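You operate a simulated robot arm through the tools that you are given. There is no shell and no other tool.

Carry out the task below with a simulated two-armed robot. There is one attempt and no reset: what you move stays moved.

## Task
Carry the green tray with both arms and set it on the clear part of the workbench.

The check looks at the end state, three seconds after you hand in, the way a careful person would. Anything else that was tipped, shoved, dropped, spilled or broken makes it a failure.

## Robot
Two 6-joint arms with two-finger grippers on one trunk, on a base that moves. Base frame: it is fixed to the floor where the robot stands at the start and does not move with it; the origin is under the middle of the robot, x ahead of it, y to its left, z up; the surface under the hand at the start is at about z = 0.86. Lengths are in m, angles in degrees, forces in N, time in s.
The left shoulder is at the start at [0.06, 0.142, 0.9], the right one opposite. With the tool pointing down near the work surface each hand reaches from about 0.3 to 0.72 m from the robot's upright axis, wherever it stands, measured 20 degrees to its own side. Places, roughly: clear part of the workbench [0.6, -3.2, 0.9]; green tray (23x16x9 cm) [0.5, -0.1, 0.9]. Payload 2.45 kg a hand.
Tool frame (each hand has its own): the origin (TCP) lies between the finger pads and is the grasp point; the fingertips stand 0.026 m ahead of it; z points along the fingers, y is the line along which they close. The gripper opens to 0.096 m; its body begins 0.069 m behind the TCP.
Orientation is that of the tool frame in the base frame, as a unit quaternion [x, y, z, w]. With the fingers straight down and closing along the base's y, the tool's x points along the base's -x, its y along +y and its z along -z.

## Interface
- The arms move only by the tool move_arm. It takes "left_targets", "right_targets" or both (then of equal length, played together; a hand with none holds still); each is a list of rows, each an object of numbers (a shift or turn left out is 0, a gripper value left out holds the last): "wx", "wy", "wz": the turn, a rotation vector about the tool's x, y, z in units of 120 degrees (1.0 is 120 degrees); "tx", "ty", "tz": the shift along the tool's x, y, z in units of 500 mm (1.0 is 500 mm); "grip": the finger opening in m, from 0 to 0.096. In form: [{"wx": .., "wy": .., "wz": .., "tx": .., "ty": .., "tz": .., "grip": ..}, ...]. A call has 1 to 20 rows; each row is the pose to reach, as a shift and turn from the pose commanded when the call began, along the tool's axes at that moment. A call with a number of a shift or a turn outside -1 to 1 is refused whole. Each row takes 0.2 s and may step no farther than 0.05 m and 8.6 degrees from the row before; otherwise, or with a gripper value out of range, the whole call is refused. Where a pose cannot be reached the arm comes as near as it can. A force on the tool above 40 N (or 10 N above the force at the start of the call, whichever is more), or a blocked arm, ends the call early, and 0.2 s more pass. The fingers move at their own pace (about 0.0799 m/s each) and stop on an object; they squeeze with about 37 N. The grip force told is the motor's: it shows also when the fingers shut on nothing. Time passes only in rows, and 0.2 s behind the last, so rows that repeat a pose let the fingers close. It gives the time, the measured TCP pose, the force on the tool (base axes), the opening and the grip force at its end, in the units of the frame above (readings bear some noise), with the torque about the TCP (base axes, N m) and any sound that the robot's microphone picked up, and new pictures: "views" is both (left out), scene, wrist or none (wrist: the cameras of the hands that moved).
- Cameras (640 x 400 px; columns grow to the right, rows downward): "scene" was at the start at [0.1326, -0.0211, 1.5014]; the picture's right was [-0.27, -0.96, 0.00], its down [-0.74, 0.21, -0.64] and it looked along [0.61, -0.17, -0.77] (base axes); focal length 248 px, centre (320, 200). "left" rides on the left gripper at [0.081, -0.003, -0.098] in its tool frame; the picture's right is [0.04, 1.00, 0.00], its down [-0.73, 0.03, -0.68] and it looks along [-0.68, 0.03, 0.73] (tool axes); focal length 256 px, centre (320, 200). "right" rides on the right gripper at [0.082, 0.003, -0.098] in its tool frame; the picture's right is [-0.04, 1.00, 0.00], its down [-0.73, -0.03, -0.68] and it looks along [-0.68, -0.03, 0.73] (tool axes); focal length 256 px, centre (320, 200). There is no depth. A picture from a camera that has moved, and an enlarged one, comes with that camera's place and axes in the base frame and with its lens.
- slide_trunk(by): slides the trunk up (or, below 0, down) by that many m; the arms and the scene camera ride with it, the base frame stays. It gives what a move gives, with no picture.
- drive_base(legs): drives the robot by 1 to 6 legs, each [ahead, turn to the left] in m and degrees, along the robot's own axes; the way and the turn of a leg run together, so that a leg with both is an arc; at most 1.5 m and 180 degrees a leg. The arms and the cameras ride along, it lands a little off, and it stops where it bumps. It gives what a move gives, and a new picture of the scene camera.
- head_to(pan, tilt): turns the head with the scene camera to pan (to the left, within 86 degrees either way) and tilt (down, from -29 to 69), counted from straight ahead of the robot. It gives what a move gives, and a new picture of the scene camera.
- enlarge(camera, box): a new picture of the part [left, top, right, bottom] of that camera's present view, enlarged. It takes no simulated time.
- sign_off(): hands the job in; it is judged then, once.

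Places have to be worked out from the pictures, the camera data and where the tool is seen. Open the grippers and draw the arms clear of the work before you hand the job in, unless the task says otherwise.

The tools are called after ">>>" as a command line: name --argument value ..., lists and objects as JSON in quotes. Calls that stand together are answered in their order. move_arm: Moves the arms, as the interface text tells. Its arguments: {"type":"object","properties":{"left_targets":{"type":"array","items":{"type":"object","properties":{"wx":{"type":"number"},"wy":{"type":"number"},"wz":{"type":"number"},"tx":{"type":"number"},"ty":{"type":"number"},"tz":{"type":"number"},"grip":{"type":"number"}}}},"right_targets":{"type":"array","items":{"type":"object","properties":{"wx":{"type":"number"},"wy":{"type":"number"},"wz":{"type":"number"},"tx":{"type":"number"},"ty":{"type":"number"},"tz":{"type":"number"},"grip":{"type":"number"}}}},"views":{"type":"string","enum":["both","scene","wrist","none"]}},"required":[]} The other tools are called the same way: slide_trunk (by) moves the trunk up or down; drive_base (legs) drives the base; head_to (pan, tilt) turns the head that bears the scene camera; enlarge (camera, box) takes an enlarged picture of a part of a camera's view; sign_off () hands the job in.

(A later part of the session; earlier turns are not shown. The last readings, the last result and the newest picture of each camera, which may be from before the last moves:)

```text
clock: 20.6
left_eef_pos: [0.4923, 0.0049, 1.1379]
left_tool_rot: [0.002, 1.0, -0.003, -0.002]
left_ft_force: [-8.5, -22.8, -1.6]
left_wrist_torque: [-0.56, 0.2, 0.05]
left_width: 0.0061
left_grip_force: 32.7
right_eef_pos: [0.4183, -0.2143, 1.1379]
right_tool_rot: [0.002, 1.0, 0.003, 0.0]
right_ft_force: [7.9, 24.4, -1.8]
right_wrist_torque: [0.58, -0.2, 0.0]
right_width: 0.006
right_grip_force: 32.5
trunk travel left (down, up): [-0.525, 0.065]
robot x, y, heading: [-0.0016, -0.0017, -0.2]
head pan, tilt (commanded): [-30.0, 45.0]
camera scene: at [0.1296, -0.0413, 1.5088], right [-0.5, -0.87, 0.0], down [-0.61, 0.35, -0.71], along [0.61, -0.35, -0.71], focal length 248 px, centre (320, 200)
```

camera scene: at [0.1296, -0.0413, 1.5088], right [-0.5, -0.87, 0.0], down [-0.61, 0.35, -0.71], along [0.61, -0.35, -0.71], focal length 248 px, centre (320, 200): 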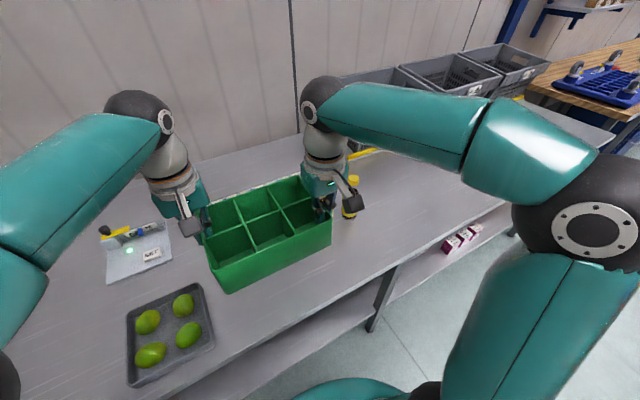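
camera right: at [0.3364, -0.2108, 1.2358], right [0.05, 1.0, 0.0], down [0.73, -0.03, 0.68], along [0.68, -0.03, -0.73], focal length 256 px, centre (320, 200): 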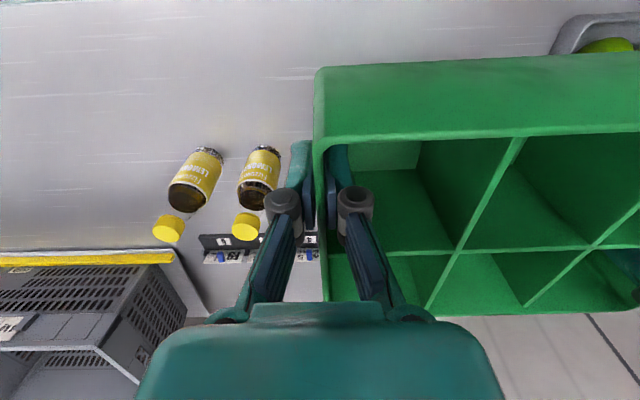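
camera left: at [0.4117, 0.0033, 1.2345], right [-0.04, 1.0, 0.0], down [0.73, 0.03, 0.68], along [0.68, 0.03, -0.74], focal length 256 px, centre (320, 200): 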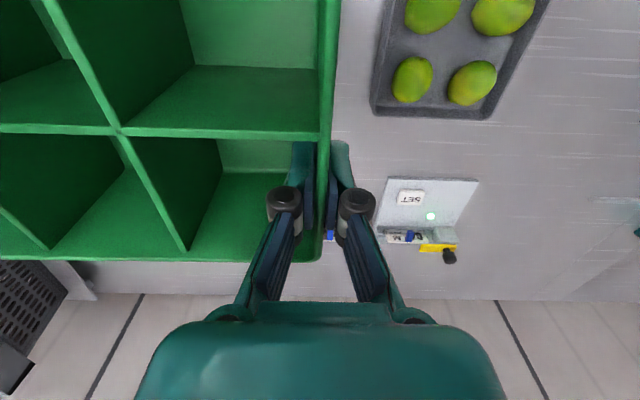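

The relief overshot: the hands now pull apart at about 23 N, so neutral lies between the two settings. I'll move back by a little under 1 mm per hand and let it settle.

>>> move_arm --left_targets '[{"tx": 0.0011, "ty": -0.00175}, {"tx": 0.0011, "ty": -0.00175}, {"tx": 0.0011, "ty": -0.00175}, {"tx": 0.0011, "ty": -0.00175}, {"tx": 0.0011, "ty": -0.00175}, {"tx": 0.0011, "ty": -0.00175}, {"tx": 0.0011, "ty": -0.00175}, {"tx": 0.0011, "ty": -0.00175}, {"tx": 0.0011, "ty": -0.00175}, {"tx": 0.0011, "ty": -0.00175}]' --right_targets '[{"tx": -0.0011, "ty": 0.00175}, {"tx": -0.0011, "ty": 0.00175}, {"tx": -0.0011, "ty": 0.00175}, {"tx": -0.0011, "ty": 0.00175}, {"tx": -0.0011, "ty": 0.00175}, {"tx": -0.0011, "ty": 0.00175}, {"tx": -0.0011, "ty": 0.00175}, {"tx": -0.0011, "ty": 0.00175}, {"tx": -0.0011, "ty": 0.00175}, {"tx": -0.0011, "ty": 0.00175}]' --views "none"

>>> head_to --pan -20 --tilt 45

```text
clock: 22.8
left_eef_pos: [0.4924, 0.0059, 1.1388]
left_tool_rot: [0.003, 1.0, -0.002, -0.001]
left_ft_force: [-4.0, -16.2, -1.4]
left_wrist_torque: [-0.41, 0.18, 0.14]
left_width: 0.006
left_grip_force: 32.2
right_eef_pos: [0.4173, -0.2142, 1.1379]
right_tool_rot: [0.003, 1.0, 0.0, -0.001]
right_ft_force: [5.2, 16.5, -1.5]
right_wrist_torque: [0.33, -0.15, 0.15]
right_width: 0.0062
right_grip_force: 32.7
trunk travel left (down, up): [-0.525, 0.065]
robot x, y, heading: [0.0001, -0.0027, -0.0]
head pan, tilt (commanded): [-30.0, 45.0]
```

```text
clock: 23.5
left_eef_pos: [0.4927, 0.0058, 1.1377]
left_tool_rot: [0.002, 1.0, -0.001, -0.001]
left_ft_force: [-3.8, -17.5, -2.0]
left_wrist_torque: [-0.37, -0.02, 0.13]
left_width: 0.006
left_grip_force: 32.6
right_eef_pos: [0.4186, -0.2149, 1.1366]
right_tool_rot: [0.003, 1.0, 0.001, -0.001]
right_ft_force: [4.3, 16.4, -1.8]
right_wrist_torque: [0.36, 0.01, 0.15]
right_width: 0.0061
right_grip_force: 32.5
trunk travel left (down, up): [-0.525, 0.065]
robot x, y, heading: [0.0013, 0.0001, 0.1]
head pan, tilt (commanded): [-20.0, 45.0]
camera scene: at [0.1355, -0.0285, 1.5088], right [-0.34, -0.94, 0.0], down [-0.66, 0.24, -0.71], along [0.66, -0.24, -0.71], focal length 248 px, centre (320, 200)
```

scene: 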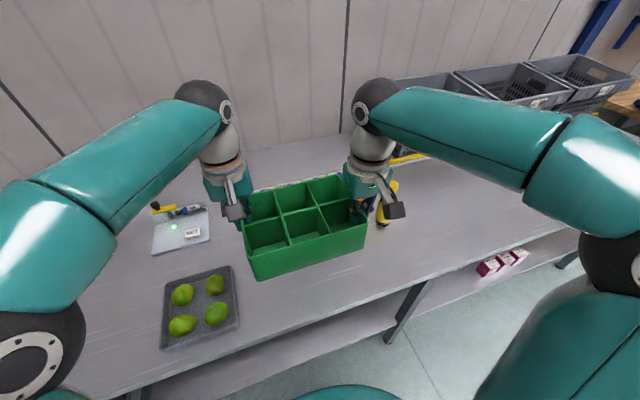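

There is still about 17 N of outward tension, so I'll bring each hand in by another 0.5 mm.

>>> move_arm --left_targets '[{"tx": 0.0005, "ty": -0.0011}, {"tx": 0.0005, "ty": -0.0011}, {"tx": 0.0005, "ty": -0.0011}, {"tx": 0.0005, "ty": -0.0011}, {"tx": 0.0005, "ty": -0.0011}, {"tx": 0.0005, "ty": -0.0011}, {"tx": 0.0005, "ty": -0.0011}, {"tx": 0.0005, "ty": -0.0011}, {"tx": 0.0005, "ty": -0.0011}, {"tx": 0.0005, "ty": -0.0011}]' --right_targets '[{"tx": -0.0005, "ty": 0.0011}, {"tx": -0.0005, "ty": 0.0011}, {"tx": -0.0005, "ty": 0.0011}, {"tx": -0.0005, "ty": 0.0011}, {"tx": -0.0005, "ty": 0.0011}, {"tx": -0.0005, "ty": 0.0011}, {"tx": -0.0005, "ty": 0.0011}, {"tx": -0.0005, "ty": 0.0011}, {"tx": -0.0005, "ty": 0.0011}, {"tx": -0.0005, "ty": 0.0011}]' --views "wrist"

```text
clock: 25.7
left_eef_pos: [0.4932, 0.0057, 1.1383]
left_tool_rot: [0.002, 1.0, -0.001, -0.001]
left_ft_force: [-2.6, -11.1, -1.8]
left_wrist_torque: [-0.27, 0.14, 0.18]
left_width: 0.0059
left_grip_force: 32.9
right_eef_pos: [0.4192, -0.2153, 1.1373]
right_tool_rot: [0.002, 1.0, 0.001, -0.001]
right_ft_force: [2.7, 13.0, -0.8]
right_wrist_torque: [0.3, -0.08, 0.22]
right_width: 0.0061
right_grip_force: 32.8
trunk travel left (down, up): [-0.525, 0.065]
robot x, y, heading: [0.0013, 0.0001, 0.1]
head pan, tilt (commanded): [-20.0, 45.0]
camera right: at [0.3373, -0.2117, 1.236], right [0.04, 1.0, 0.0], down [0.73, -0.03, 0.68], along [0.68, -0.03, -0.73], focal length 256 px, centre (320, 200)
camera left: at [0.4121, 0.0034, 1.2358], right [-0.04, 1.0, 0.0], down [0.73, 0.03, 0.68], along [0.68, 0.02, -0.73], focal length 256 px, centre (320, 200)
```

right: 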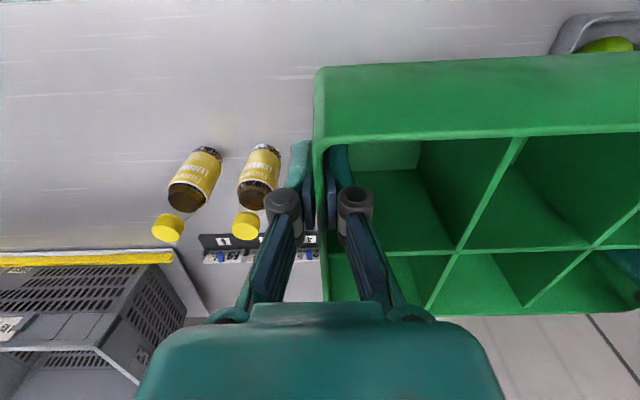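
left: 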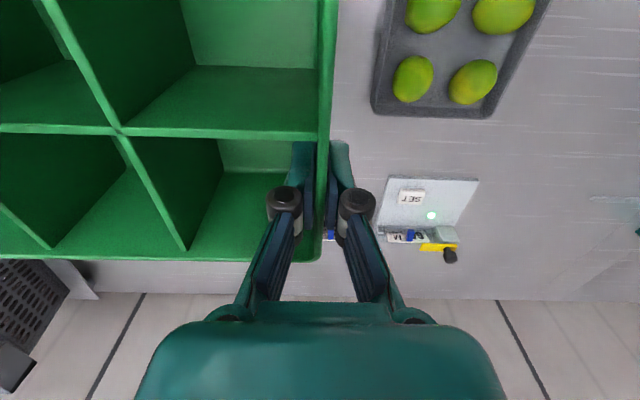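

The internal force is down to about 12 N, the grip is steady and the tray looks unchanged in both wrist views. I'll back straight away from the table by 0.28 m.

>>> drive_base --legs '[[-0.28, 0]]'

```text
clock: 27.7
left_eef_pos: [0.2126, 0.0051, 1.1383]
left_tool_rot: [0.002, 1.0, -0.001, 0.0]
left_ft_force: [-2.2, -12.2, -2.4]
left_wrist_torque: [-0.25, -0.03, 0.22]
left_width: 0.006
left_grip_force: 32.7
right_eef_pos: [0.1395, -0.2149, 1.1379]
right_tool_rot: [0.002, 1.0, 0.0, 0.0]
right_ft_force: [1.7, 12.1, -1.9]
right_wrist_torque: [0.3, -0.11, 0.21]
right_width: 0.0059
right_grip_force: 32.6
trunk travel left (down, up): [-0.525, 0.065]
robot x, y, heading: [-0.2754, -0.0019, -0.2]
head pan, tilt (commanded): [-20.0, 45.0]
camera scene: at [-0.1447, -0.0285, 1.509], right [-0.34, -0.94, 0.0], down [-0.66, 0.24, -0.71], along [0.66, -0.24, -0.71], focal length 248 px, centre (320, 200)
```

scene: 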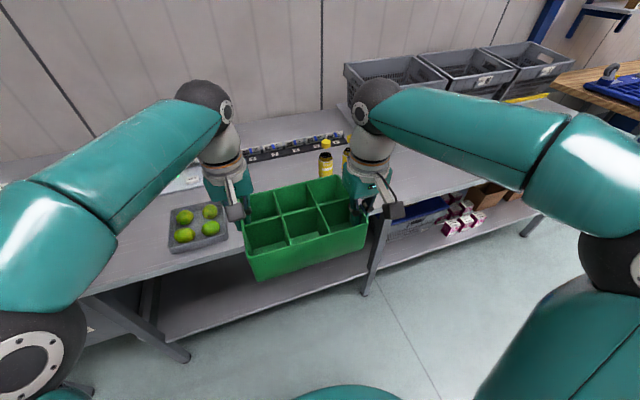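

The robot is at x≈−0.275, the tray hangs clear of the table edge, and the table items are untouched. I'll turn right 45° first and check.

>>> drive_base --legs '[[0, -45]]'

```text
clock: 30.4
left_eef_pos: [0.0705, -0.3482, 1.1378]
left_tool_rot: [0.391, 0.921, 0.0, -0.001]
left_ft_force: [-1.1, -2.1, -1.8]
left_wrist_torque: [-0.13, -0.05, 0.23]
left_width: 0.006
left_grip_force: 32.1
right_eef_pos: [-0.1394, -0.4514, 1.1369]
right_tool_rot: [0.391, 0.92, 0.0, -0.001]
right_ft_force: [0.6, 2.2, -1.4]
right_wrist_torque: [0.12, 0.06, 0.26]
right_width: 0.0061
right_grip_force: 32.7
trunk travel left (down, up): [-0.525, 0.065]
robot x, y, heading: [-0.2531, 0.0223, -45.6]
head pan, tilt (commanded): [-20.0, 45.0]
camera scene: at [-0.1802, -0.0951, 1.5088], right [-0.91, -0.42, 0.0], down [-0.29, 0.64, -0.71], along [0.29, -0.64, -0.71], focal length 248 px, centre (320, 200)
```

scene: 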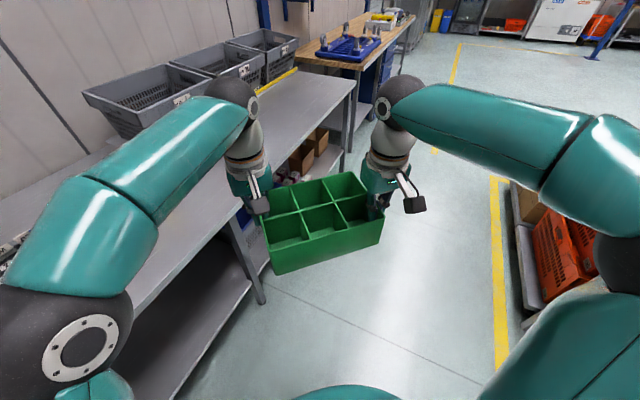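

The turn went cleanly, with the tray level and the internal force down to 2 N. I'll turn the remaining 45°.

>>> drive_base --legs '[[0, -44.5]]'

>>> head_to --pan 0 --tilt 35

```text
clock: 33.1
left_eef_pos: [-0.2811, -0.475, 1.1397]
left_tool_rot: [0.706, 0.708, 0.0, 0.0]
left_ft_force: [-0.8, -1.4, -2.7]
left_wrist_torque: [0.08, -0.07, 0.15]
left_width: 0.0059
left_grip_force: 32.1
right_eef_pos: [-0.5012, -0.4032, 1.1384]
right_tool_rot: [0.706, 0.708, 0.002, 0.0]
right_ft_force: [-0.2, 1.6, -2.0]
right_wrist_torque: [-0.11, -0.08, 0.14]
right_width: 0.0059
right_grip_force: 33.2
trunk travel left (down, up): [-0.525, 0.065]
robot x, y, heading: [-0.2224, 0.0204, -89.1]
head pan, tilt (commanded): [-20.0, 45.0]
stopped in leg 1: the robot was blocked; the commanded pose is now the measured one
camera scene: at [-0.252, -0.1187, 1.5087], right [-0.95, 0.33, 0.0], down [0.23, 0.67, -0.71], along [-0.23, -0.67, -0.71], focal length 248 px, centre (320, 200)
```

scene: 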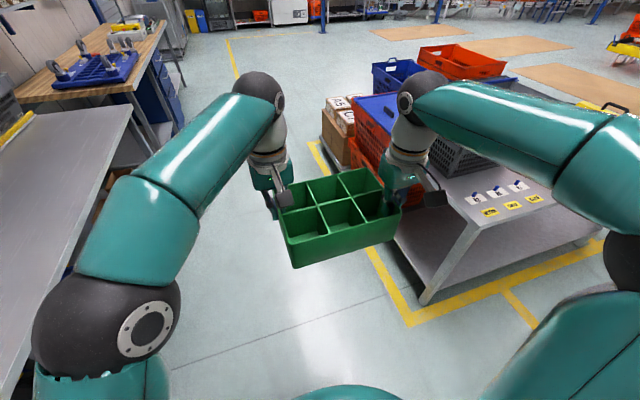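

```text
clock: 34.0
left_eef_pos: [-0.2768, -0.4748, 1.1403]
left_tool_rot: [0.705, 0.709, -0.001, 0.0]
left_ft_force: [-1.5, -0.7, -1.1]
left_wrist_torque: [0.02, -0.04, 0.1]
left_width: 0.0059
left_grip_force: 32.9
right_eef_pos: [-0.499, -0.4027, 1.1388]
right_tool_rot: [0.706, 0.708, 0.002, -0.001]
right_ft_force: [1.2, 0.4, -2.0]
right_wrist_torque: [0.0, 0.02, 0.11]
right_width: 0.006
right_grip_force: 32.7
trunk travel left (down, up): [-0.525, 0.065]
robot x, y, heading: [-0.2211, 0.021, -89.4]
head pan, tilt (commanded): [0.0, 35.0]
camera scene: at [-0.2206, -0.1293, 1.5236], right [-1.0, -0.02, 0.0], down [-0.01, 0.57, -0.82], along [0.01, -0.82, -0.57], focal length 248 px, centre (320, 200)
```

scene: 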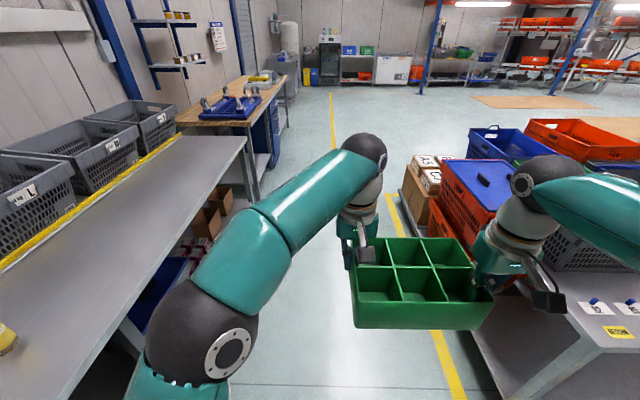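

The turn finished at heading −89.4°, but the last degree was reported as blocked. I'll look down on both sides for anything touching the base before driving on.

>>> head_to --pan 75 --tilt 60

>>> head_to --pan -75 --tilt 60

```text
clock: 35.5
left_eef_pos: [-0.2767, -0.4742, 1.1404]
left_tool_rot: [0.705, 0.709, -0.001, 0.0]
left_ft_force: [-0.4, -0.8, -1.7]
left_wrist_torque: [0.0, 0.01, 0.08]
left_width: 0.0059
left_grip_force: 32.4
right_eef_pos: [-0.498, -0.4027, 1.1392]
right_tool_rot: [0.706, 0.708, 0.002, 0.0]
right_ft_force: [1.1, 0.6, -2.2]
right_wrist_torque: [0.04, -0.05, 0.11]
right_width: 0.0058
right_grip_force: 32.5
trunk travel left (down, up): [-0.525, 0.065]
robot x, y, heading: [-0.2201, 0.0166, -89.2]
head pan, tilt (commanded): [75.0, 60.0]
camera scene: at [-0.1569, -0.0573, 1.4894], right [-0.24, -0.97, 0.0], down [-0.84, 0.21, -0.5], along [0.49, -0.12, -0.87], focal length 248 px, centre (320, 200)
```

scene: 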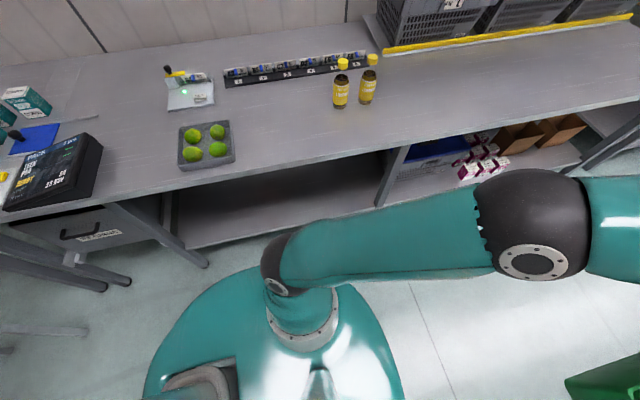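

```text
clock: 37.8
left_eef_pos: [-0.2761, -0.4747, 1.1402]
left_tool_rot: [0.706, 0.708, -0.001, 0.0]
left_ft_force: [-1.2, -0.5, -2.7]
left_wrist_torque: [0.0, 0.02, 0.11]
left_width: 0.0061
left_grip_force: 32.9
right_eef_pos: [-0.4975, -0.4035, 1.1392]
right_tool_rot: [0.706, 0.708, 0.001, 0.0]
right_ft_force: [1.6, -0.1, -2.4]
right_wrist_torque: [0.02, -0.06, 0.1]
right_width: 0.0061
right_grip_force: 33.0
trunk travel left (down, up): [-0.525, 0.065]
robot x, y, heading: [-0.224, 0.0221, -88.9]
head pan, tilt (commanded): [-75.0, 60.0]
camera scene: at [-0.2856, -0.0596, 1.4894], right [-0.28, 0.96, 0.0], down [0.83, 0.24, -0.5], along [-0.48, -0.14, -0.87], focal length 248 px, centre (320, 200)
```

scene: 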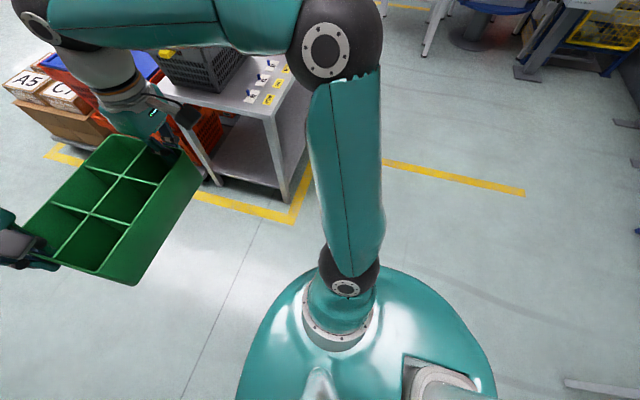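

Nothing is near the base, so the "blocked" message looks like a stall on the last fraction of a degree, and forces are near zero. I'll face the head forward and drive 1.5 m down the aisle, where obstacles start at x≈−1.0 on the right and x≈0.35 on the left.

>>> head_to --pan 0 --tilt 35

>>> drive_base --legs '[[1.5, 0]]'

```text
clock: 39.3
left_eef_pos: [-0.2764, -0.4746, 1.1409]
left_tool_rot: [0.706, 0.708, -0.001, 0.0]
left_ft_force: [-1.2, -0.2, -2.1]
left_wrist_torque: [-0.01, 0.04, 0.1]
left_width: 0.006
left_grip_force: 32.7
right_eef_pos: [-0.4974, -0.4019, 1.1393]
right_tool_rot: [0.706, 0.708, 0.001, 0.0]
right_ft_force: [0.9, 1.6, -2.0]
right_wrist_torque: [0.03, -0.05, 0.1]
right_width: 0.0061
right_grip_force: 32.8
trunk travel left (down, up): [-0.525, 0.065]
robot x, y, heading: [-0.2199, 0.0191, -89.0]
head pan, tilt (commanded): [0.0, 35.0]
camera scene: at [-0.2201, -0.1292, 1.5236], right [-1.0, -0.02, 0.0], down [-0.01, 0.57, -0.82], along [0.01, -0.82, -0.57], focal length 248 px, centre (320, 200)
```

scene: 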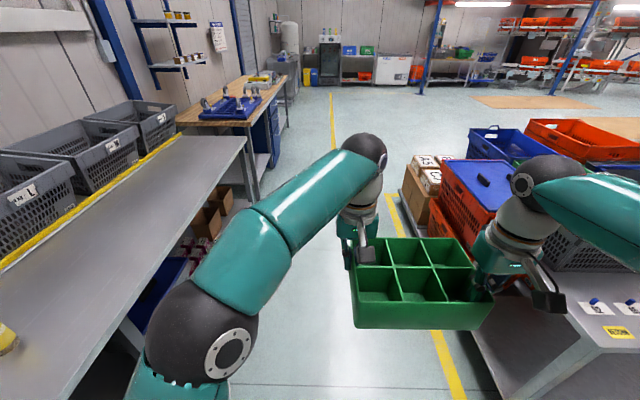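

```text
clock: 47.0
left_eef_pos: [-0.2667, -2.0104, 1.1399]
left_tool_rot: [0.711, 0.703, -0.001, 0.0]
left_ft_force: [-1.4, -0.8, -2.1]
left_wrist_torque: [-0.02, 0.07, 0.06]
left_width: 0.0059
left_grip_force: 31.9
right_eef_pos: [-0.4869, -1.9348, 1.1388]
right_tool_rot: [0.711, 0.703, 0.001, -0.001]
right_ft_force: [2.0, 0.7, -1.1]
right_wrist_torque: [0.01, -0.03, 0.12]
right_width: 0.0058
right_grip_force: 32.5
trunk travel left (down, up): [-0.525, 0.065]
robot x, y, heading: [-0.2047, -1.5183, -89.8]
head pan, tilt (commanded): [0.0, 35.0]
camera scene: at [-0.2052, -1.6664, 1.5236], right [-1.0, 0.0, 0.0], down [0.0, 0.57, -0.82], along [0.0, -0.82, -0.57], focal length 248 px, centre (320, 200)
```

scene: 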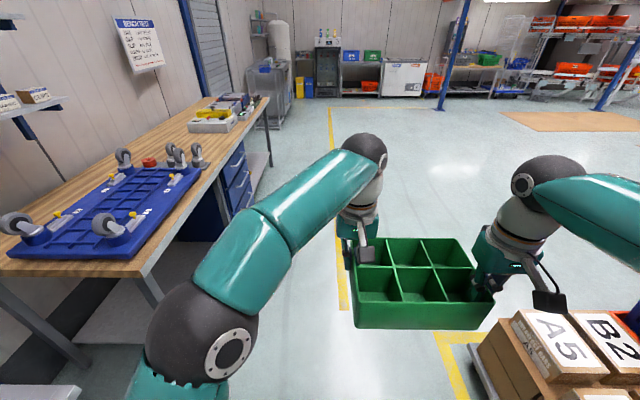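

Clean run: the robot is at y≈−1.52 with heading −89.8°, and the bench's clear stretch spans about y −2.80 to −3.49, starting at x≈0.39. I'll drive the next 1.5 m.

>>> drive_base --legs '[[1.5, 0]]'

>>> head_to --pan 70 --tilt 40

```text
clock: 54.5
left_eef_pos: [-0.2545, -3.4984, 1.1408]
left_tool_rot: [0.709, 0.705, -0.001, 0.0]
left_ft_force: [-0.6, -1.7, -1.6]
left_wrist_torque: [-0.01, 0.02, 0.1]
left_width: 0.0059
left_grip_force: 33.1
right_eef_pos: [-0.4748, -3.4232, 1.1393]
right_tool_rot: [0.709, 0.706, 0.002, -0.001]
right_ft_force: [1.2, 0.8, -1.6]
right_wrist_torque: [0.04, -0.01, 0.11]
right_width: 0.006
right_grip_force: 32.4
trunk travel left (down, up): [-0.525, 0.065]
robot x, y, heading: [-0.1944, -3.0024, -89.2]
head pan, tilt (commanded): [0.0, 35.0]
camera scene: at [-0.1938, -3.1534, 1.5236], right [-1.0, -0.01, 0.0], down [-0.01, 0.57, -0.82], along [0.01, -0.82, -0.57], focal length 248 px, centre (320, 200)
```

scene: 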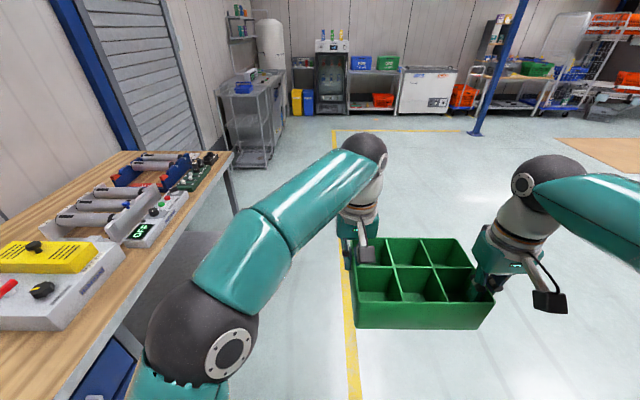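

```text
clock: 55.9
left_eef_pos: [-0.2535, -3.4974, 1.1405]
left_tool_rot: [0.708, 0.706, -0.001, 0.0]
left_ft_force: [-0.1, -0.5, -1.5]
left_wrist_torque: [0.0, 0.02, 0.1]
left_width: 0.0058
left_grip_force: 32.8
right_eef_pos: [-0.4751, -3.4241, 1.1406]
right_tool_rot: [0.708, 0.706, 0.001, 0.001]
right_ft_force: [0.4, -0.3, -1.6]
right_wrist_torque: [-0.04, -0.05, 0.1]
right_width: 0.0059
right_grip_force: 32.7
trunk travel left (down, up): [-0.525, 0.065]
robot x, y, heading: [-0.1935, -3.0063, -89.3]
head pan, tilt (commanded): [70.0, 40.0]
camera scene: at [-0.1146, -3.0932, 1.5161], right [-0.33, -0.94, 0.0], down [-0.61, 0.21, -0.77], along [0.72, -0.25, -0.64], focal length 248 px, centre (320, 200)
```

scene: 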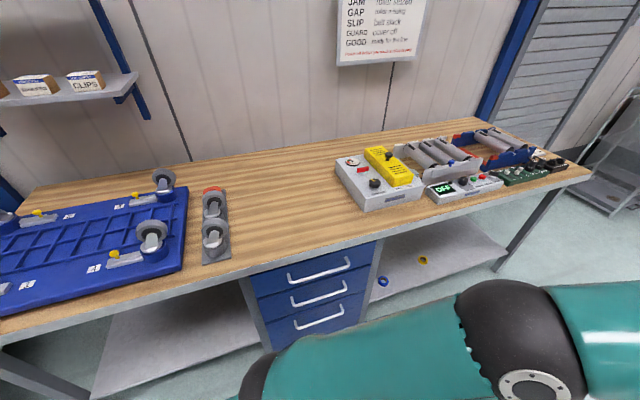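

The clear wood runs from a pair of casters (right edge y≈−2.99) to the white box (y≈−3.46), with the bench edge at x≈0.355, so I'm aiming for a tray centre near (0.58, −3.22). I'll start turning left, 45° first.

>>> drive_base --legs '[[0, 45]]'

```text
clock: 59.0
left_eef_pos: [0.113, -3.3952, 1.141]
left_tool_rot: [0.386, 0.923, -0.002, 0.0]
left_ft_force: [-0.8, -0.6, -1.5]
left_wrist_torque: [0.09, 0.17, 0.02]
left_width: 0.0059
left_grip_force: 32.5
right_eef_pos: [-0.095, -3.4992, 1.1428]
right_tool_rot: [0.386, 0.922, 0.0, -0.002]
right_ft_force: [1.9, 1.3, -2.2]
right_wrist_torque: [-0.16, -0.12, 0.04]
right_width: 0.0061
right_grip_force: 32.9
trunk travel left (down, up): [-0.525, 0.065]
robot x, y, heading: [-0.213, -3.0258, -44.9]
head pan, tilt (commanded): [70.0, 40.0]
stopped in leg 1: the robot was blocked; the commanded pose is now the measured one
camera scene: at [-0.0943, -3.0306, 1.5159], right [0.42, -0.91, 0.0], down [-0.58, -0.27, -0.76], along [0.69, 0.32, -0.65], focal length 248 px, centre (320, 200)
```

scene: 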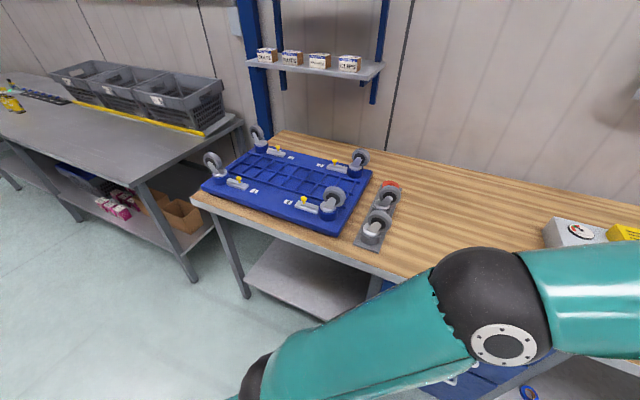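

The turn reached −44.9° with the same harmless end-of-turn message, forces are near zero, and nothing is near the tray. I'll turn the remaining 45°.

>>> drive_base --legs '[[0, 44.9]]'

>>> head_to --pan -10 --tilt 45

```text
clock: 61.7
left_eef_pos: [0.2785, -3.0601, 1.1416]
left_tool_rot: [0.007, 1.0, 0.0, 0.001]
left_ft_force: [2.1, -1.2, -1.5]
left_wrist_torque: [-0.01, 0.0, 0.1]
left_width: 0.006
left_grip_force: 32.7
right_eef_pos: [0.2017, -3.2812, 1.1407]
right_tool_rot: [0.007, 1.0, 0.0, -0.002]
right_ft_force: [-0.1, 1.4, -2.2]
right_wrist_torque: [0.01, 0.03, 0.13]
right_width: 0.0058
right_grip_force: 32.3
trunk travel left (down, up): [-0.525, 0.065]
robot x, y, heading: [-0.2154, -3.0637, -0.6]
head pan, tilt (commanded): [70.0, 40.0]
camera scene: at [-0.1245, -2.982, 1.5161], right [0.94, -0.35, 0.0], down [-0.23, -0.6, -0.77], along [0.27, 0.72, -0.64], focal length 248 px, centre (320, 200)
```

scene: 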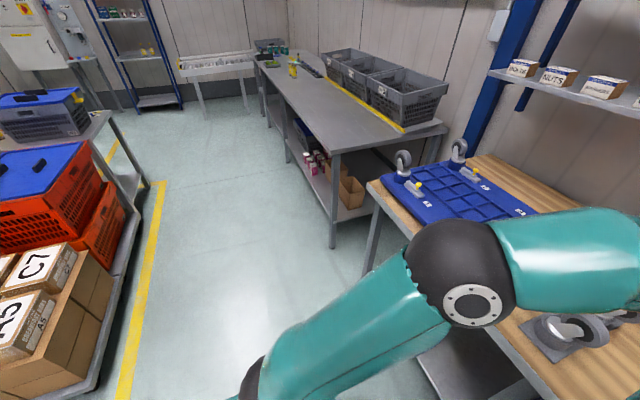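

```text
clock: 63.2
left_eef_pos: [0.2768, -3.0602, 1.1423]
left_tool_rot: [0.007, 1.0, 0.0, 0.001]
left_ft_force: [-0.4, -1.4, -1.6]
left_wrist_torque: [-0.03, 0.03, 0.05]
left_width: 0.0058
left_grip_force: 32.9
right_eef_pos: [0.2025, -3.2796, 1.1421]
right_tool_rot: [0.007, 1.0, 0.001, -0.001]
right_ft_force: [0.9, 0.7, -1.9]
right_wrist_torque: [0.02, -0.03, 0.08]
right_width: 0.0063
right_grip_force: 33.0
trunk travel left (down, up): [-0.525, 0.065]
robot x, y, heading: [-0.2149, -3.0616, -0.4]
head pan, tilt (commanded): [-10.0, 45.0]
camera scene: at [-0.0761, -3.0767, 1.5088], right [-0.18, -0.98, 0.0], down [-0.7, 0.13, -0.71], along [0.69, -0.13, -0.71], focal length 248 px, centre (320, 200)
```

scene: 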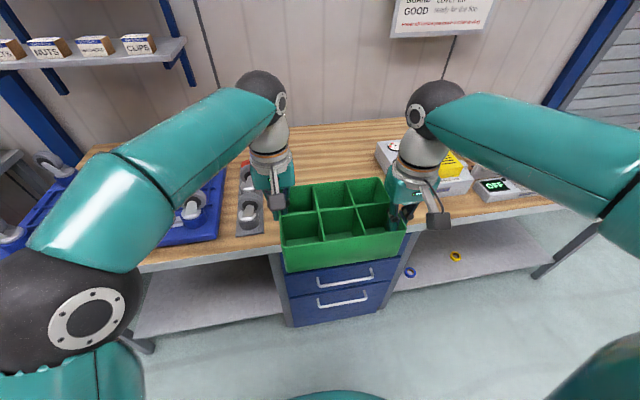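

Facing the bench again at (−0.215, −3.06), the tray centre is at (0.24, −3.17) with free wood from y −2.99 to −3.46 ahead. I'll drive forward 0.2 m, which is the same stand-off I had at the first table.

>>> drive_base --legs '[[0.2, 0]]'

>>> head_to --pan -12 --tilt 52

```text
clock: 64.9
left_eef_pos: [0.4849, -3.0652, 1.1424]
left_tool_rot: [0.008, 1.0, -0.001, -0.001]
left_ft_force: [-0.7, -1.2, -1.9]
left_wrist_torque: [-0.05, 0.02, 0.05]
left_width: 0.0059
left_grip_force: 33.0
right_eef_pos: [0.4091, -3.2842, 1.1418]
right_tool_rot: [0.008, 1.0, 0.0, -0.002]
right_ft_force: [0.1, 1.4, -2.7]
right_wrist_torque: [0.02, 0.09, 0.07]
right_width: 0.006
right_grip_force: 32.6
trunk travel left (down, up): [-0.525, 0.065]
robot x, y, heading: [-0.0101, -3.0637, -0.9]
head pan, tilt (commanded): [-10.0, 45.0]
camera scene: at [0.1315, -3.0795, 1.5086], right [-0.19, -0.98, 0.0], down [-0.7, 0.13, -0.71], along [0.69, -0.13, -0.71], focal length 248 px, centre (320, 200)
```

scene: 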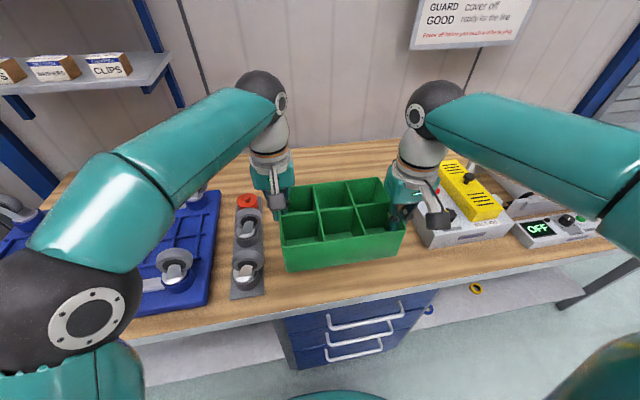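

```text
clock: 65.6
left_eef_pos: [0.4827, -3.0645, 1.1437]
left_tool_rot: [0.01, 1.0, -0.001, 0.001]
left_ft_force: [-0.6, -1.1, -1.7]
left_wrist_torque: [-0.03, 0.01, 0.04]
left_width: 0.006
left_grip_force: 32.3
right_eef_pos: [0.4058, -3.285, 1.1418]
right_tool_rot: [0.009, 1.0, 0.0, -0.001]
right_ft_force: [0.5, 0.6, -1.5]
right_wrist_torque: [0.03, -0.02, 0.08]
right_width: 0.0057
right_grip_force: 32.5
trunk travel left (down, up): [-0.525, 0.065]
robot x, y, heading: [-0.011, -3.0643, -0.9]
head pan, tilt (commanded): [-12.0, 52.0]
camera scene: at [0.1225, -3.0809, 1.4993], right [-0.22, -0.97, 0.0], down [-0.77, 0.18, -0.62], along [0.6, -0.14, -0.79], focal length 248 px, centre (320, 200)
```

scene: 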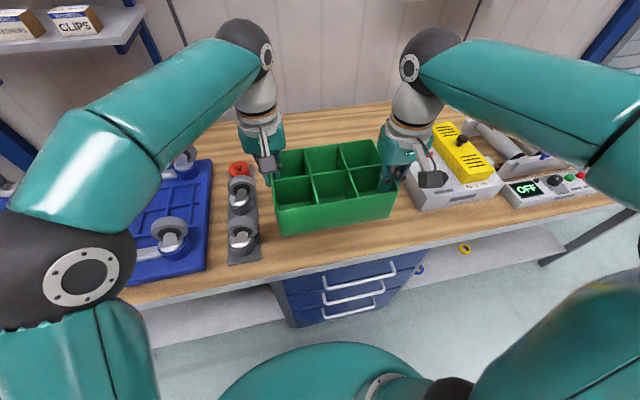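

The tray centre is now at (0.444, −3.175), with casters ending at y≈−2.995 and the white box starting at y≈−3.456. I'll shift the tray 4.5 cm toward −y and lower it about 12 cm, still above the bench top.

>>> move_arm --left_targets '[{"ty": -0.02, "tz": 0.02}, {"ty": -0.05, "tz": 0.06}, {"ty": -0.075, "tz": 0.11}, {"ty": -0.09, "tz": 0.16}, {"ty": -0.09, "tz": 0.21}, {"ty": -0.09, "tz": 0.24}, {"ty": -0.09, "tz": 0.24}]' --right_targets '[{"ty": -0.02, "tz": 0.02}, {"ty": -0.05, "tz": 0.06}, {"ty": -0.075, "tz": 0.11}, {"ty": -0.09, "tz": 0.16}, {"ty": -0.09, "tz": 0.21}, {"ty": -0.09, "tz": 0.24}, {"ty": -0.09, "tz": 0.24}]' --views "both"

```text
clock: 67.2
left_eef_pos: [0.4836, -3.1091, 1.0233]
left_tool_rot: [0.009, 1.0, -0.001, 0.001]
left_ft_force: [-3.4, -3.8, -2.8]
left_wrist_torque: [-0.07, -0.19, -0.18]
left_width: 0.0059
left_grip_force: 32.8
right_eef_pos: [0.4051, -3.3294, 1.0228]
right_tool_rot: [0.009, 1.0, 0.001, -0.001]
right_ft_force: [2.1, 2.7, -1.0]
right_wrist_torque: [0.08, 0.17, -0.23]
right_width: 0.006
right_grip_force: 32.5
trunk travel left (down, up): [-0.525, 0.065]
robot x, y, heading: [-0.0096, -3.0672, -0.7]
head pan, tilt (commanded): [-12.0, 52.0]
camera scene: at [0.1227, -3.0808, 1.4993], right [-0.22, -0.97, 0.0], down [-0.77, 0.18, -0.62], along [0.6, -0.14, -0.79], focal length 248 px, centre (320, 200)
camera right: at [0.3231, -3.324, 1.1198], right [0.06, 1.0, 0.0], down [0.73, -0.04, 0.68], along [0.68, -0.04, -0.74], focal length 256 px, centre (320, 200)
camera left: at [0.402, -3.1104, 1.1216], right [-0.02, 1.0, 0.0], down [0.73, 0.02, 0.68], along [0.68, 0.01, -0.73], focal length 256 px, centre (320, 200)
```

scene: 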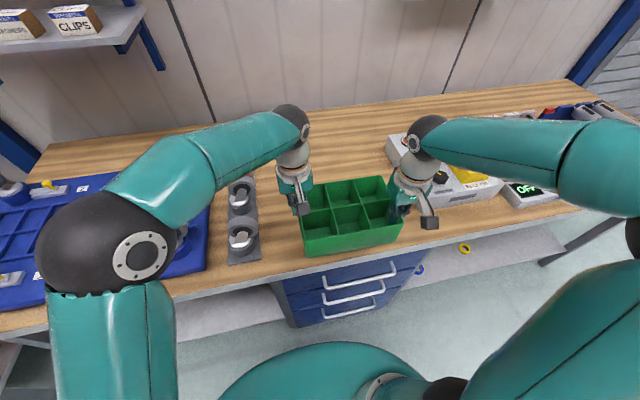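
right: 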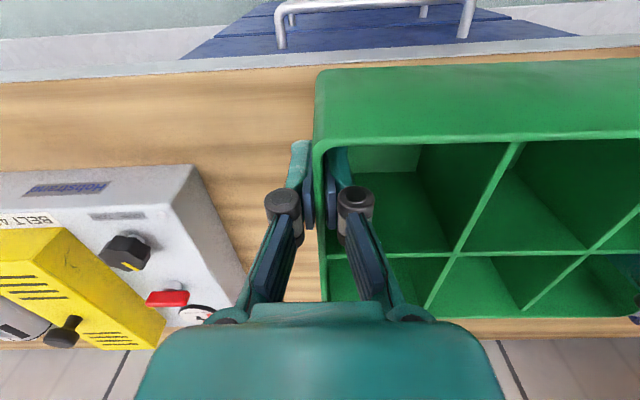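
left: 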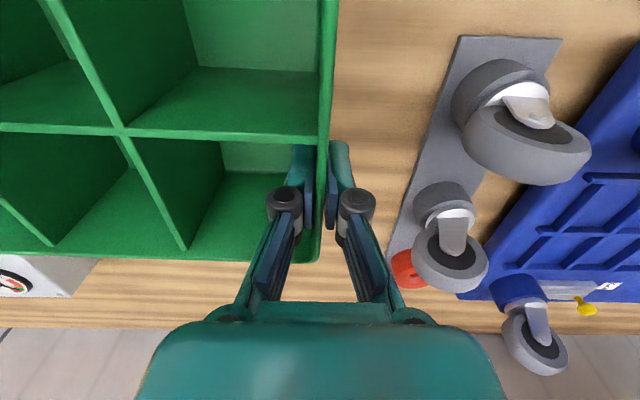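

The wrist views confirm about 11 cm from the tray to the casters and 14 cm to the white box. I'll extend the tray 11.5 cm farther onto the bench at this height.

>>> move_arm --left_targets '[{"tx": -0.03}, {"tx": -0.08}, {"tx": -0.13}, {"tx": -0.18}, {"tx": -0.215}, {"tx": -0.23}, {"tx": -0.23}]' --right_targets '[{"tx": -0.03}, {"tx": -0.08}, {"tx": -0.13}, {"tx": -0.18}, {"tx": -0.215}, {"tx": -0.23}, {"tx": -0.23}]' --views "both"

>>> enlarge --camera "scene" --box '[220, 130, 460, 280]'

```text
clock: 68.8
left_eef_pos: [0.5932, -3.1087, 1.0219]
left_tool_rot: [0.008, 1.0, 0.001, 0.002]
left_ft_force: [6.5, 4.1, -2.1]
left_wrist_torque: [0.12, -0.33, 0.6]
left_width: 0.0059
left_grip_force: 32.9
left hand out of reach, approached as far as the arm can: row 6, 7
right_eef_pos: [0.5189, -3.3309, 1.0215]
right_tool_rot: [0.008, 1.0, 0.0, -0.003]
right_ft_force: [-7.0, -3.9, -1.6]
right_wrist_torque: [-0.12, 0.36, 0.64]
right_width: 0.0063
right_grip_force: 32.9
trunk travel left (down, up): [-0.525, 0.065]
robot x, y, heading: [-0.0083, -3.0604, -0.7]
head pan, tilt (commanded): [-12.0, 52.0]
camera scene: at [0.1233, -3.081, 1.4992], right [-0.22, -0.97, 0.0], down [-0.77, 0.18, -0.61], along [0.6, -0.14, -0.79], focal length 248 px, centre (320, 200)
camera right: at [0.4386, -3.3259, 1.12], right [0.06, 1.0, 0.0], down [0.74, -0.04, 0.67], along [0.67, -0.04, -0.74], focal length 256 px, centre (320, 200)
camera left: at [0.5125, -3.1113, 1.12], right [-0.02, 1.0, 0.0], down [0.73, 0.02, 0.68], along [0.68, 0.02, -0.73], focal length 256 px, centre (320, 200)
```

scene: 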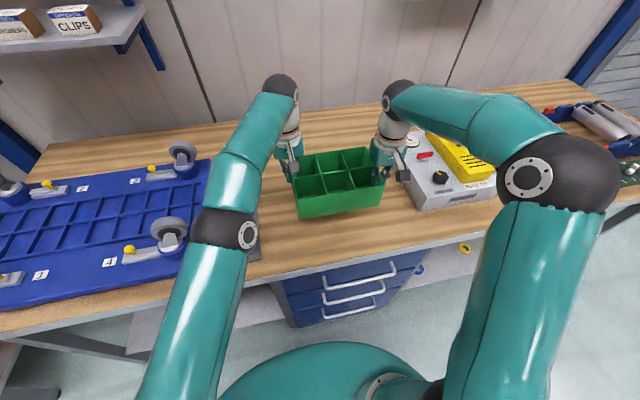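
right: 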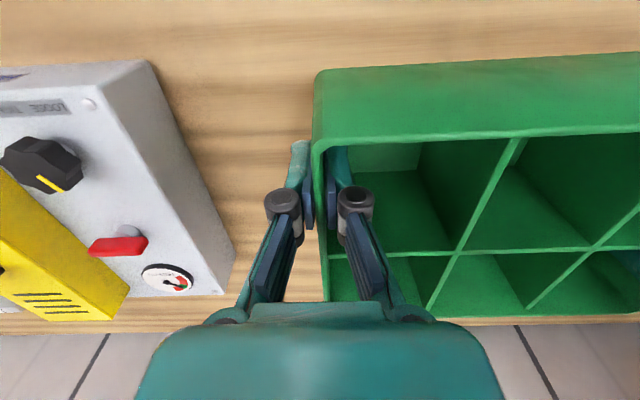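
left: 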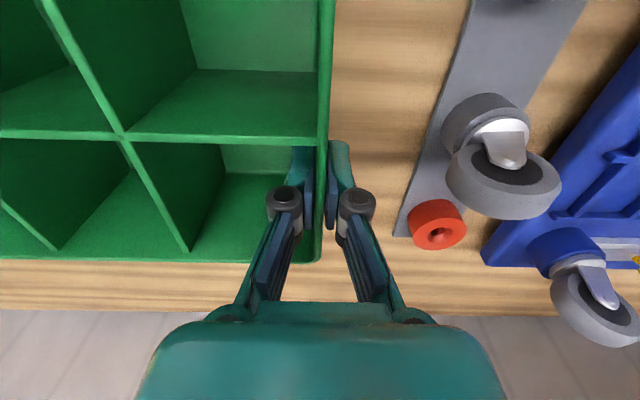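

```text
2.67 times, centred on (340, 205) of scene
camera zoom: at [0.1233, -3.081, 1.4992], right [-0.22, -0.97, 0.0], down [-0.77, 0.18, -0.61], along [0.6, -0.14, -0.79], focal length 663 px, centre (267, 187)
```

zoom: 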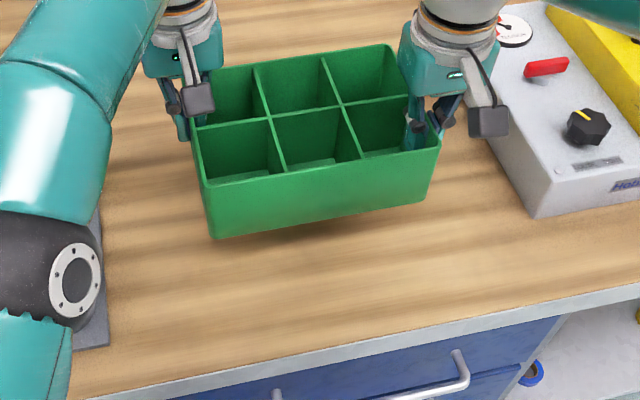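

The left arm is at its forward limit, so the tray centre is about (0.556, −3.22), which is a good spot. I'll ease back 1 cm and lower 4 cm, then feel for the bench in small steps.

>>> move_arm --left_targets '[{"tx": 0.01, "tz": 0.01}, {"tx": 0.02, "tz": 0.03}, {"tx": 0.02, "tz": 0.05}, {"tx": 0.02, "tz": 0.07}, {"tx": 0.02, "tz": 0.07}, {"tx": 0.02, "tz": 0.07}]' --right_targets '[{"tx": 0.01, "tz": 0.01}, {"tx": 0.02, "tz": 0.03}, {"tx": 0.02, "tz": 0.05}, {"tx": 0.02, "tz": 0.07}, {"tx": 0.02, "tz": 0.07}, {"tx": 0.02, "tz": 0.07}]' --views "both"

>>> enlarge --camera "scene" --box '[220, 130, 460, 280]'

```text
clock: 70.2
left_eef_pos: [0.5825, -3.11, 0.9879]
left_tool_rot: [0.008, 1.0, -0.001, 0.001]
left_ft_force: [8.2, 6.3, -1.4]
left_wrist_torque: [0.1, -0.58, 0.76]
left_width: 0.0059
left_grip_force: 32.9
right_eef_pos: [0.5104, -3.3308, 0.985]
right_tool_rot: [0.009, 1.0, 0.001, -0.002]
right_ft_force: [-9.6, -5.8, -2.1]
right_wrist_torque: [-0.13, 0.6, 0.8]
right_width: 0.006
right_grip_force: 32.5
trunk travel left (down, up): [-0.525, 0.065]
robot x, y, heading: [-0.0119, -3.0626, -0.9]
head pan, tilt (commanded): [-12.0, 52.0]
camera scene: at [0.1234, -3.0809, 1.4992], right [-0.22, -0.97, 0.0], down [-0.77, 0.18, -0.61], along [0.6, -0.14, -0.79], focal length 248 px, centre (320, 200)
camera right: at [0.4288, -3.3264, 1.0845], right [0.06, 1.0, 0.0], down [0.74, -0.04, 0.68], along [0.68, -0.04, -0.74], focal length 256 px, centre (320, 200)
camera left: at [0.5021, -3.1114, 1.085], right [-0.02, 1.0, 0.0], down [0.73, 0.02, 0.68], along [0.68, 0.01, -0.73], focal length 256 px, centre (320, 200)
```

scene: 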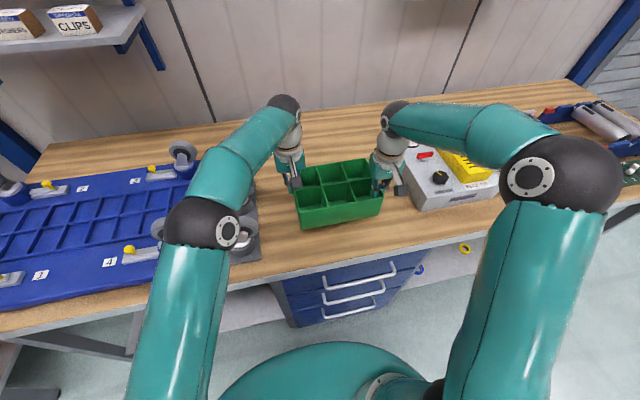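
right: 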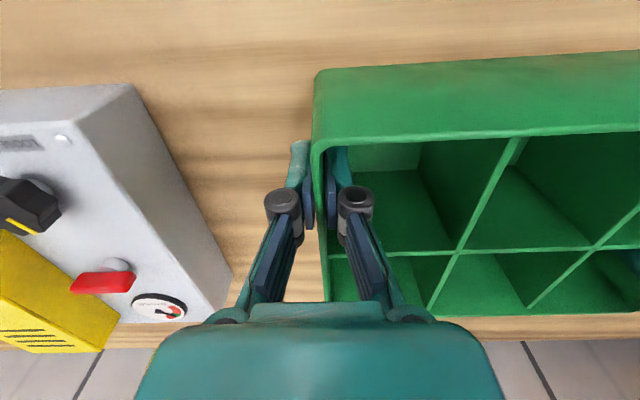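
left: 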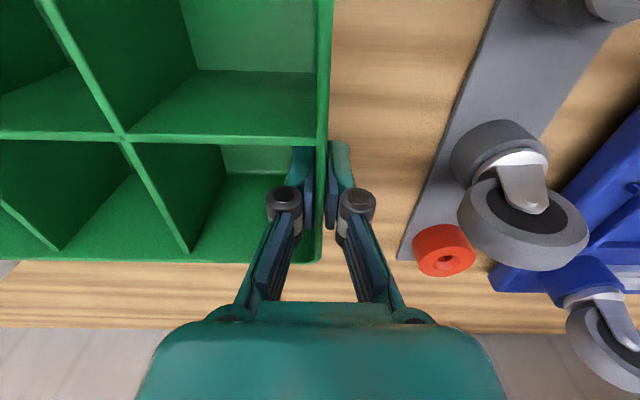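

```text
2.67 times, centred on (340, 205) of scene
camera zoom: at [0.1234, -3.0809, 1.4992], right [-0.22, -0.97, 0.0], down [-0.77, 0.18, -0.61], along [0.6, -0.14, -0.79], focal length 663 px, centre (267, 187)
```

zoom: 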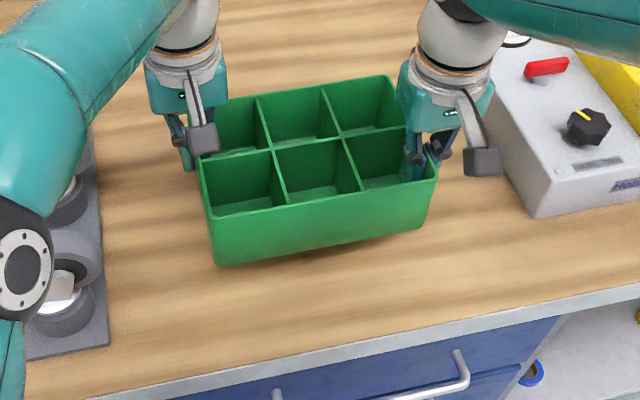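

No bench contact yet (Fz about −1.4 and −2.1 N), and the left elbow has risen to z≈1.2, clear of the casters. I'll trim the small shear between the hands and lower another 2 cm slowly.

>>> move_arm --left_targets '[{"tx": -0.001, "ty": 0.0006, "tz": 0.008}, {"tx": -0.001, "ty": 0.0006, "tz": 0.016}, {"tx": -0.001, "ty": 0.0006, "tz": 0.024}, {"tx": -0.001, "ty": 0.0006, "tz": 0.032}, {"tx": -0.001, "ty": 0.0006, "tz": 0.04}, {"tx": -0.001, "ty": 0.0006, "tz": 0.04}]' --right_targets '[{"tx": 0.001, "ty": -0.0006, "tz": 0.008}, {"tx": 0.001, "ty": -0.0006, "tz": 0.016}, {"tx": 0.001, "ty": -0.0006, "tz": 0.024}, {"tx": 0.001, "ty": -0.0006, "tz": 0.032}, {"tx": 0.001, "ty": -0.0006, "tz": 0.04}, {"tx": 0.001, "ty": -0.0006, "tz": 0.04}]' --views "scene"

>>> enlarge --camera "scene" --box '[260, 150, 420, 250]'

```text
clock: 71.6
left_eef_pos: [0.5844, -3.1107, 0.9669]
left_tool_rot: [0.008, 1.0, -0.001, 0.0]
left_ft_force: [5.3, -6.1, -1.9]
left_wrist_torque: [-0.11, -0.05, 0.73]
left_width: 0.0061
left_grip_force: 32.5
right_eef_pos: [0.5092, -3.3309, 0.966]
right_tool_rot: [0.009, 1.0, 0.001, -0.001]
right_ft_force: [-5.6, 7.0, -1.5]
right_wrist_torque: [0.12, 0.11, 0.73]
right_width: 0.006
right_grip_force: 32.7
trunk travel left (down, up): [-0.525, 0.065]
robot x, y, heading: [-0.009, -3.0651, -0.9]
head pan, tilt (commanded): [-12.0, 52.0]
camera scene: at [0.1232, -3.0809, 1.4992], right [-0.22, -0.97, 0.0], down [-0.77, 0.18, -0.61], along [0.6, -0.14, -0.79], focal length 248 px, centre (320, 200)
```

scene: 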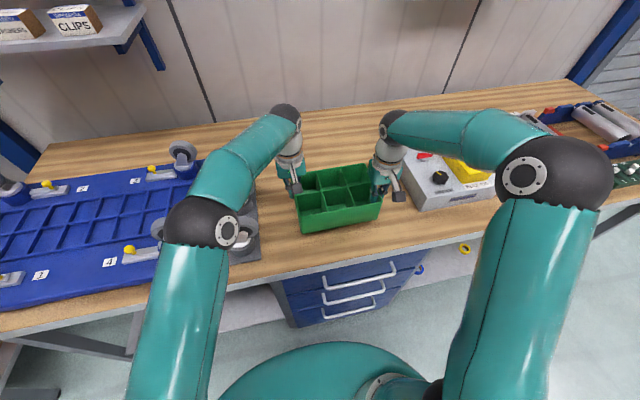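

```text
4.00 times, centred on (340, 200) of scene
camera zoom: at [0.1232, -3.0809, 1.4992], right [-0.22, -0.97, 0.0], down [-0.77, 0.18, -0.61], along [0.6, -0.14, -0.79], focal length 994 px, centre (240, 200)
```

zoom: 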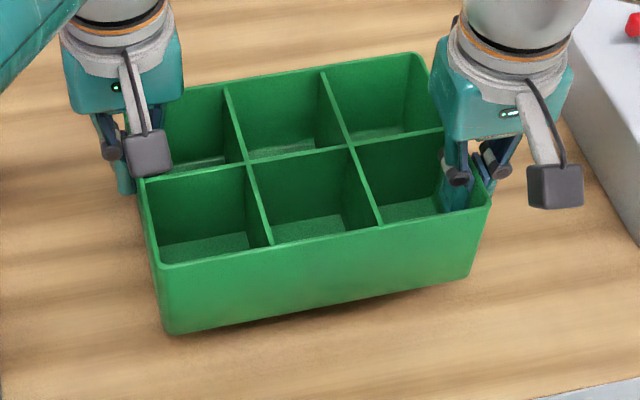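

Still hanging freely with the shadow gap narrowing. I'll lower another 1.5 cm in fine steps.

>>> move_arm --left_targets '[{"ty": -0.0005, "tz": 0.005}, {"ty": -0.0005, "tz": 0.01}, {"ty": -0.0005, "tz": 0.015}, {"ty": -0.0005, "tz": 0.02}, {"ty": -0.0005, "tz": 0.025}, {"ty": -0.0005, "tz": 0.03}, {"ty": -0.0005, "tz": 0.03}]' --right_targets '[{"ty": 0.0005, "tz": 0.005}, {"ty": 0.0005, "tz": 0.01}, {"ty": 0.0005, "tz": 0.015}, {"ty": 0.0005, "tz": 0.02}, {"ty": 0.0005, "tz": 0.025}, {"ty": 0.0005, "tz": 0.03}, {"ty": 0.0005, "tz": 0.03}]' --views "scene"

>>> enlarge --camera "scene" --box '[260, 150, 420, 250]'

```text
clock: 73.2
left_eef_pos: [0.5832, -3.1094, 0.9506]
left_tool_rot: [0.009, 1.0, 0.0, 0.001]
left_ft_force: [4.2, -6.2, -1.4]
left_wrist_torque: [-0.1, 0.15, 0.67]
left_width: 0.0062
left_grip_force: 32.5
right_eef_pos: [0.51, -3.3321, 0.9518]
right_tool_rot: [0.008, 1.0, -0.001, -0.001]
right_ft_force: [-3.7, 6.0, -1.2]
right_wrist_torque: [0.14, -0.15, 0.63]
right_width: 0.0057
right_grip_force: 33.1
trunk travel left (down, up): [-0.525, 0.065]
robot x, y, heading: [-0.0107, -3.066, -0.9]
head pan, tilt (commanded): [-12.0, 52.0]
camera scene: at [0.1232, -3.0809, 1.4992], right [-0.22, -0.97, 0.0], down [-0.77, 0.18, -0.61], along [0.6, -0.14, -0.79], focal length 248 px, centre (320, 200)
```

scene: 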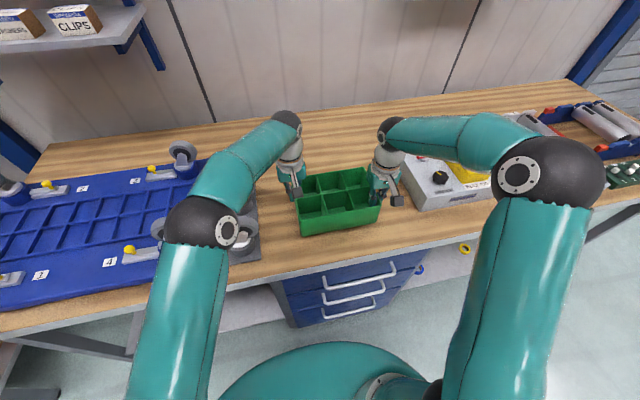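

```text
4.00 times, centred on (340, 200) of scene
camera zoom: at [0.1232, -3.0809, 1.4992], right [-0.22, -0.97, 0.0], down [-0.77, 0.18, -0.61], along [0.6, -0.14, -0.79], focal length 994 px, centre (240, 200)
```

zoom: 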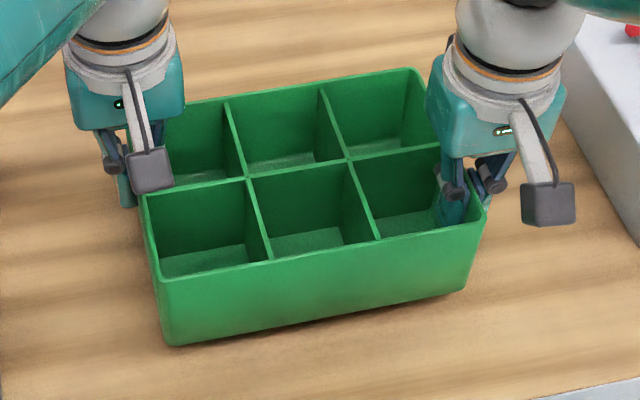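

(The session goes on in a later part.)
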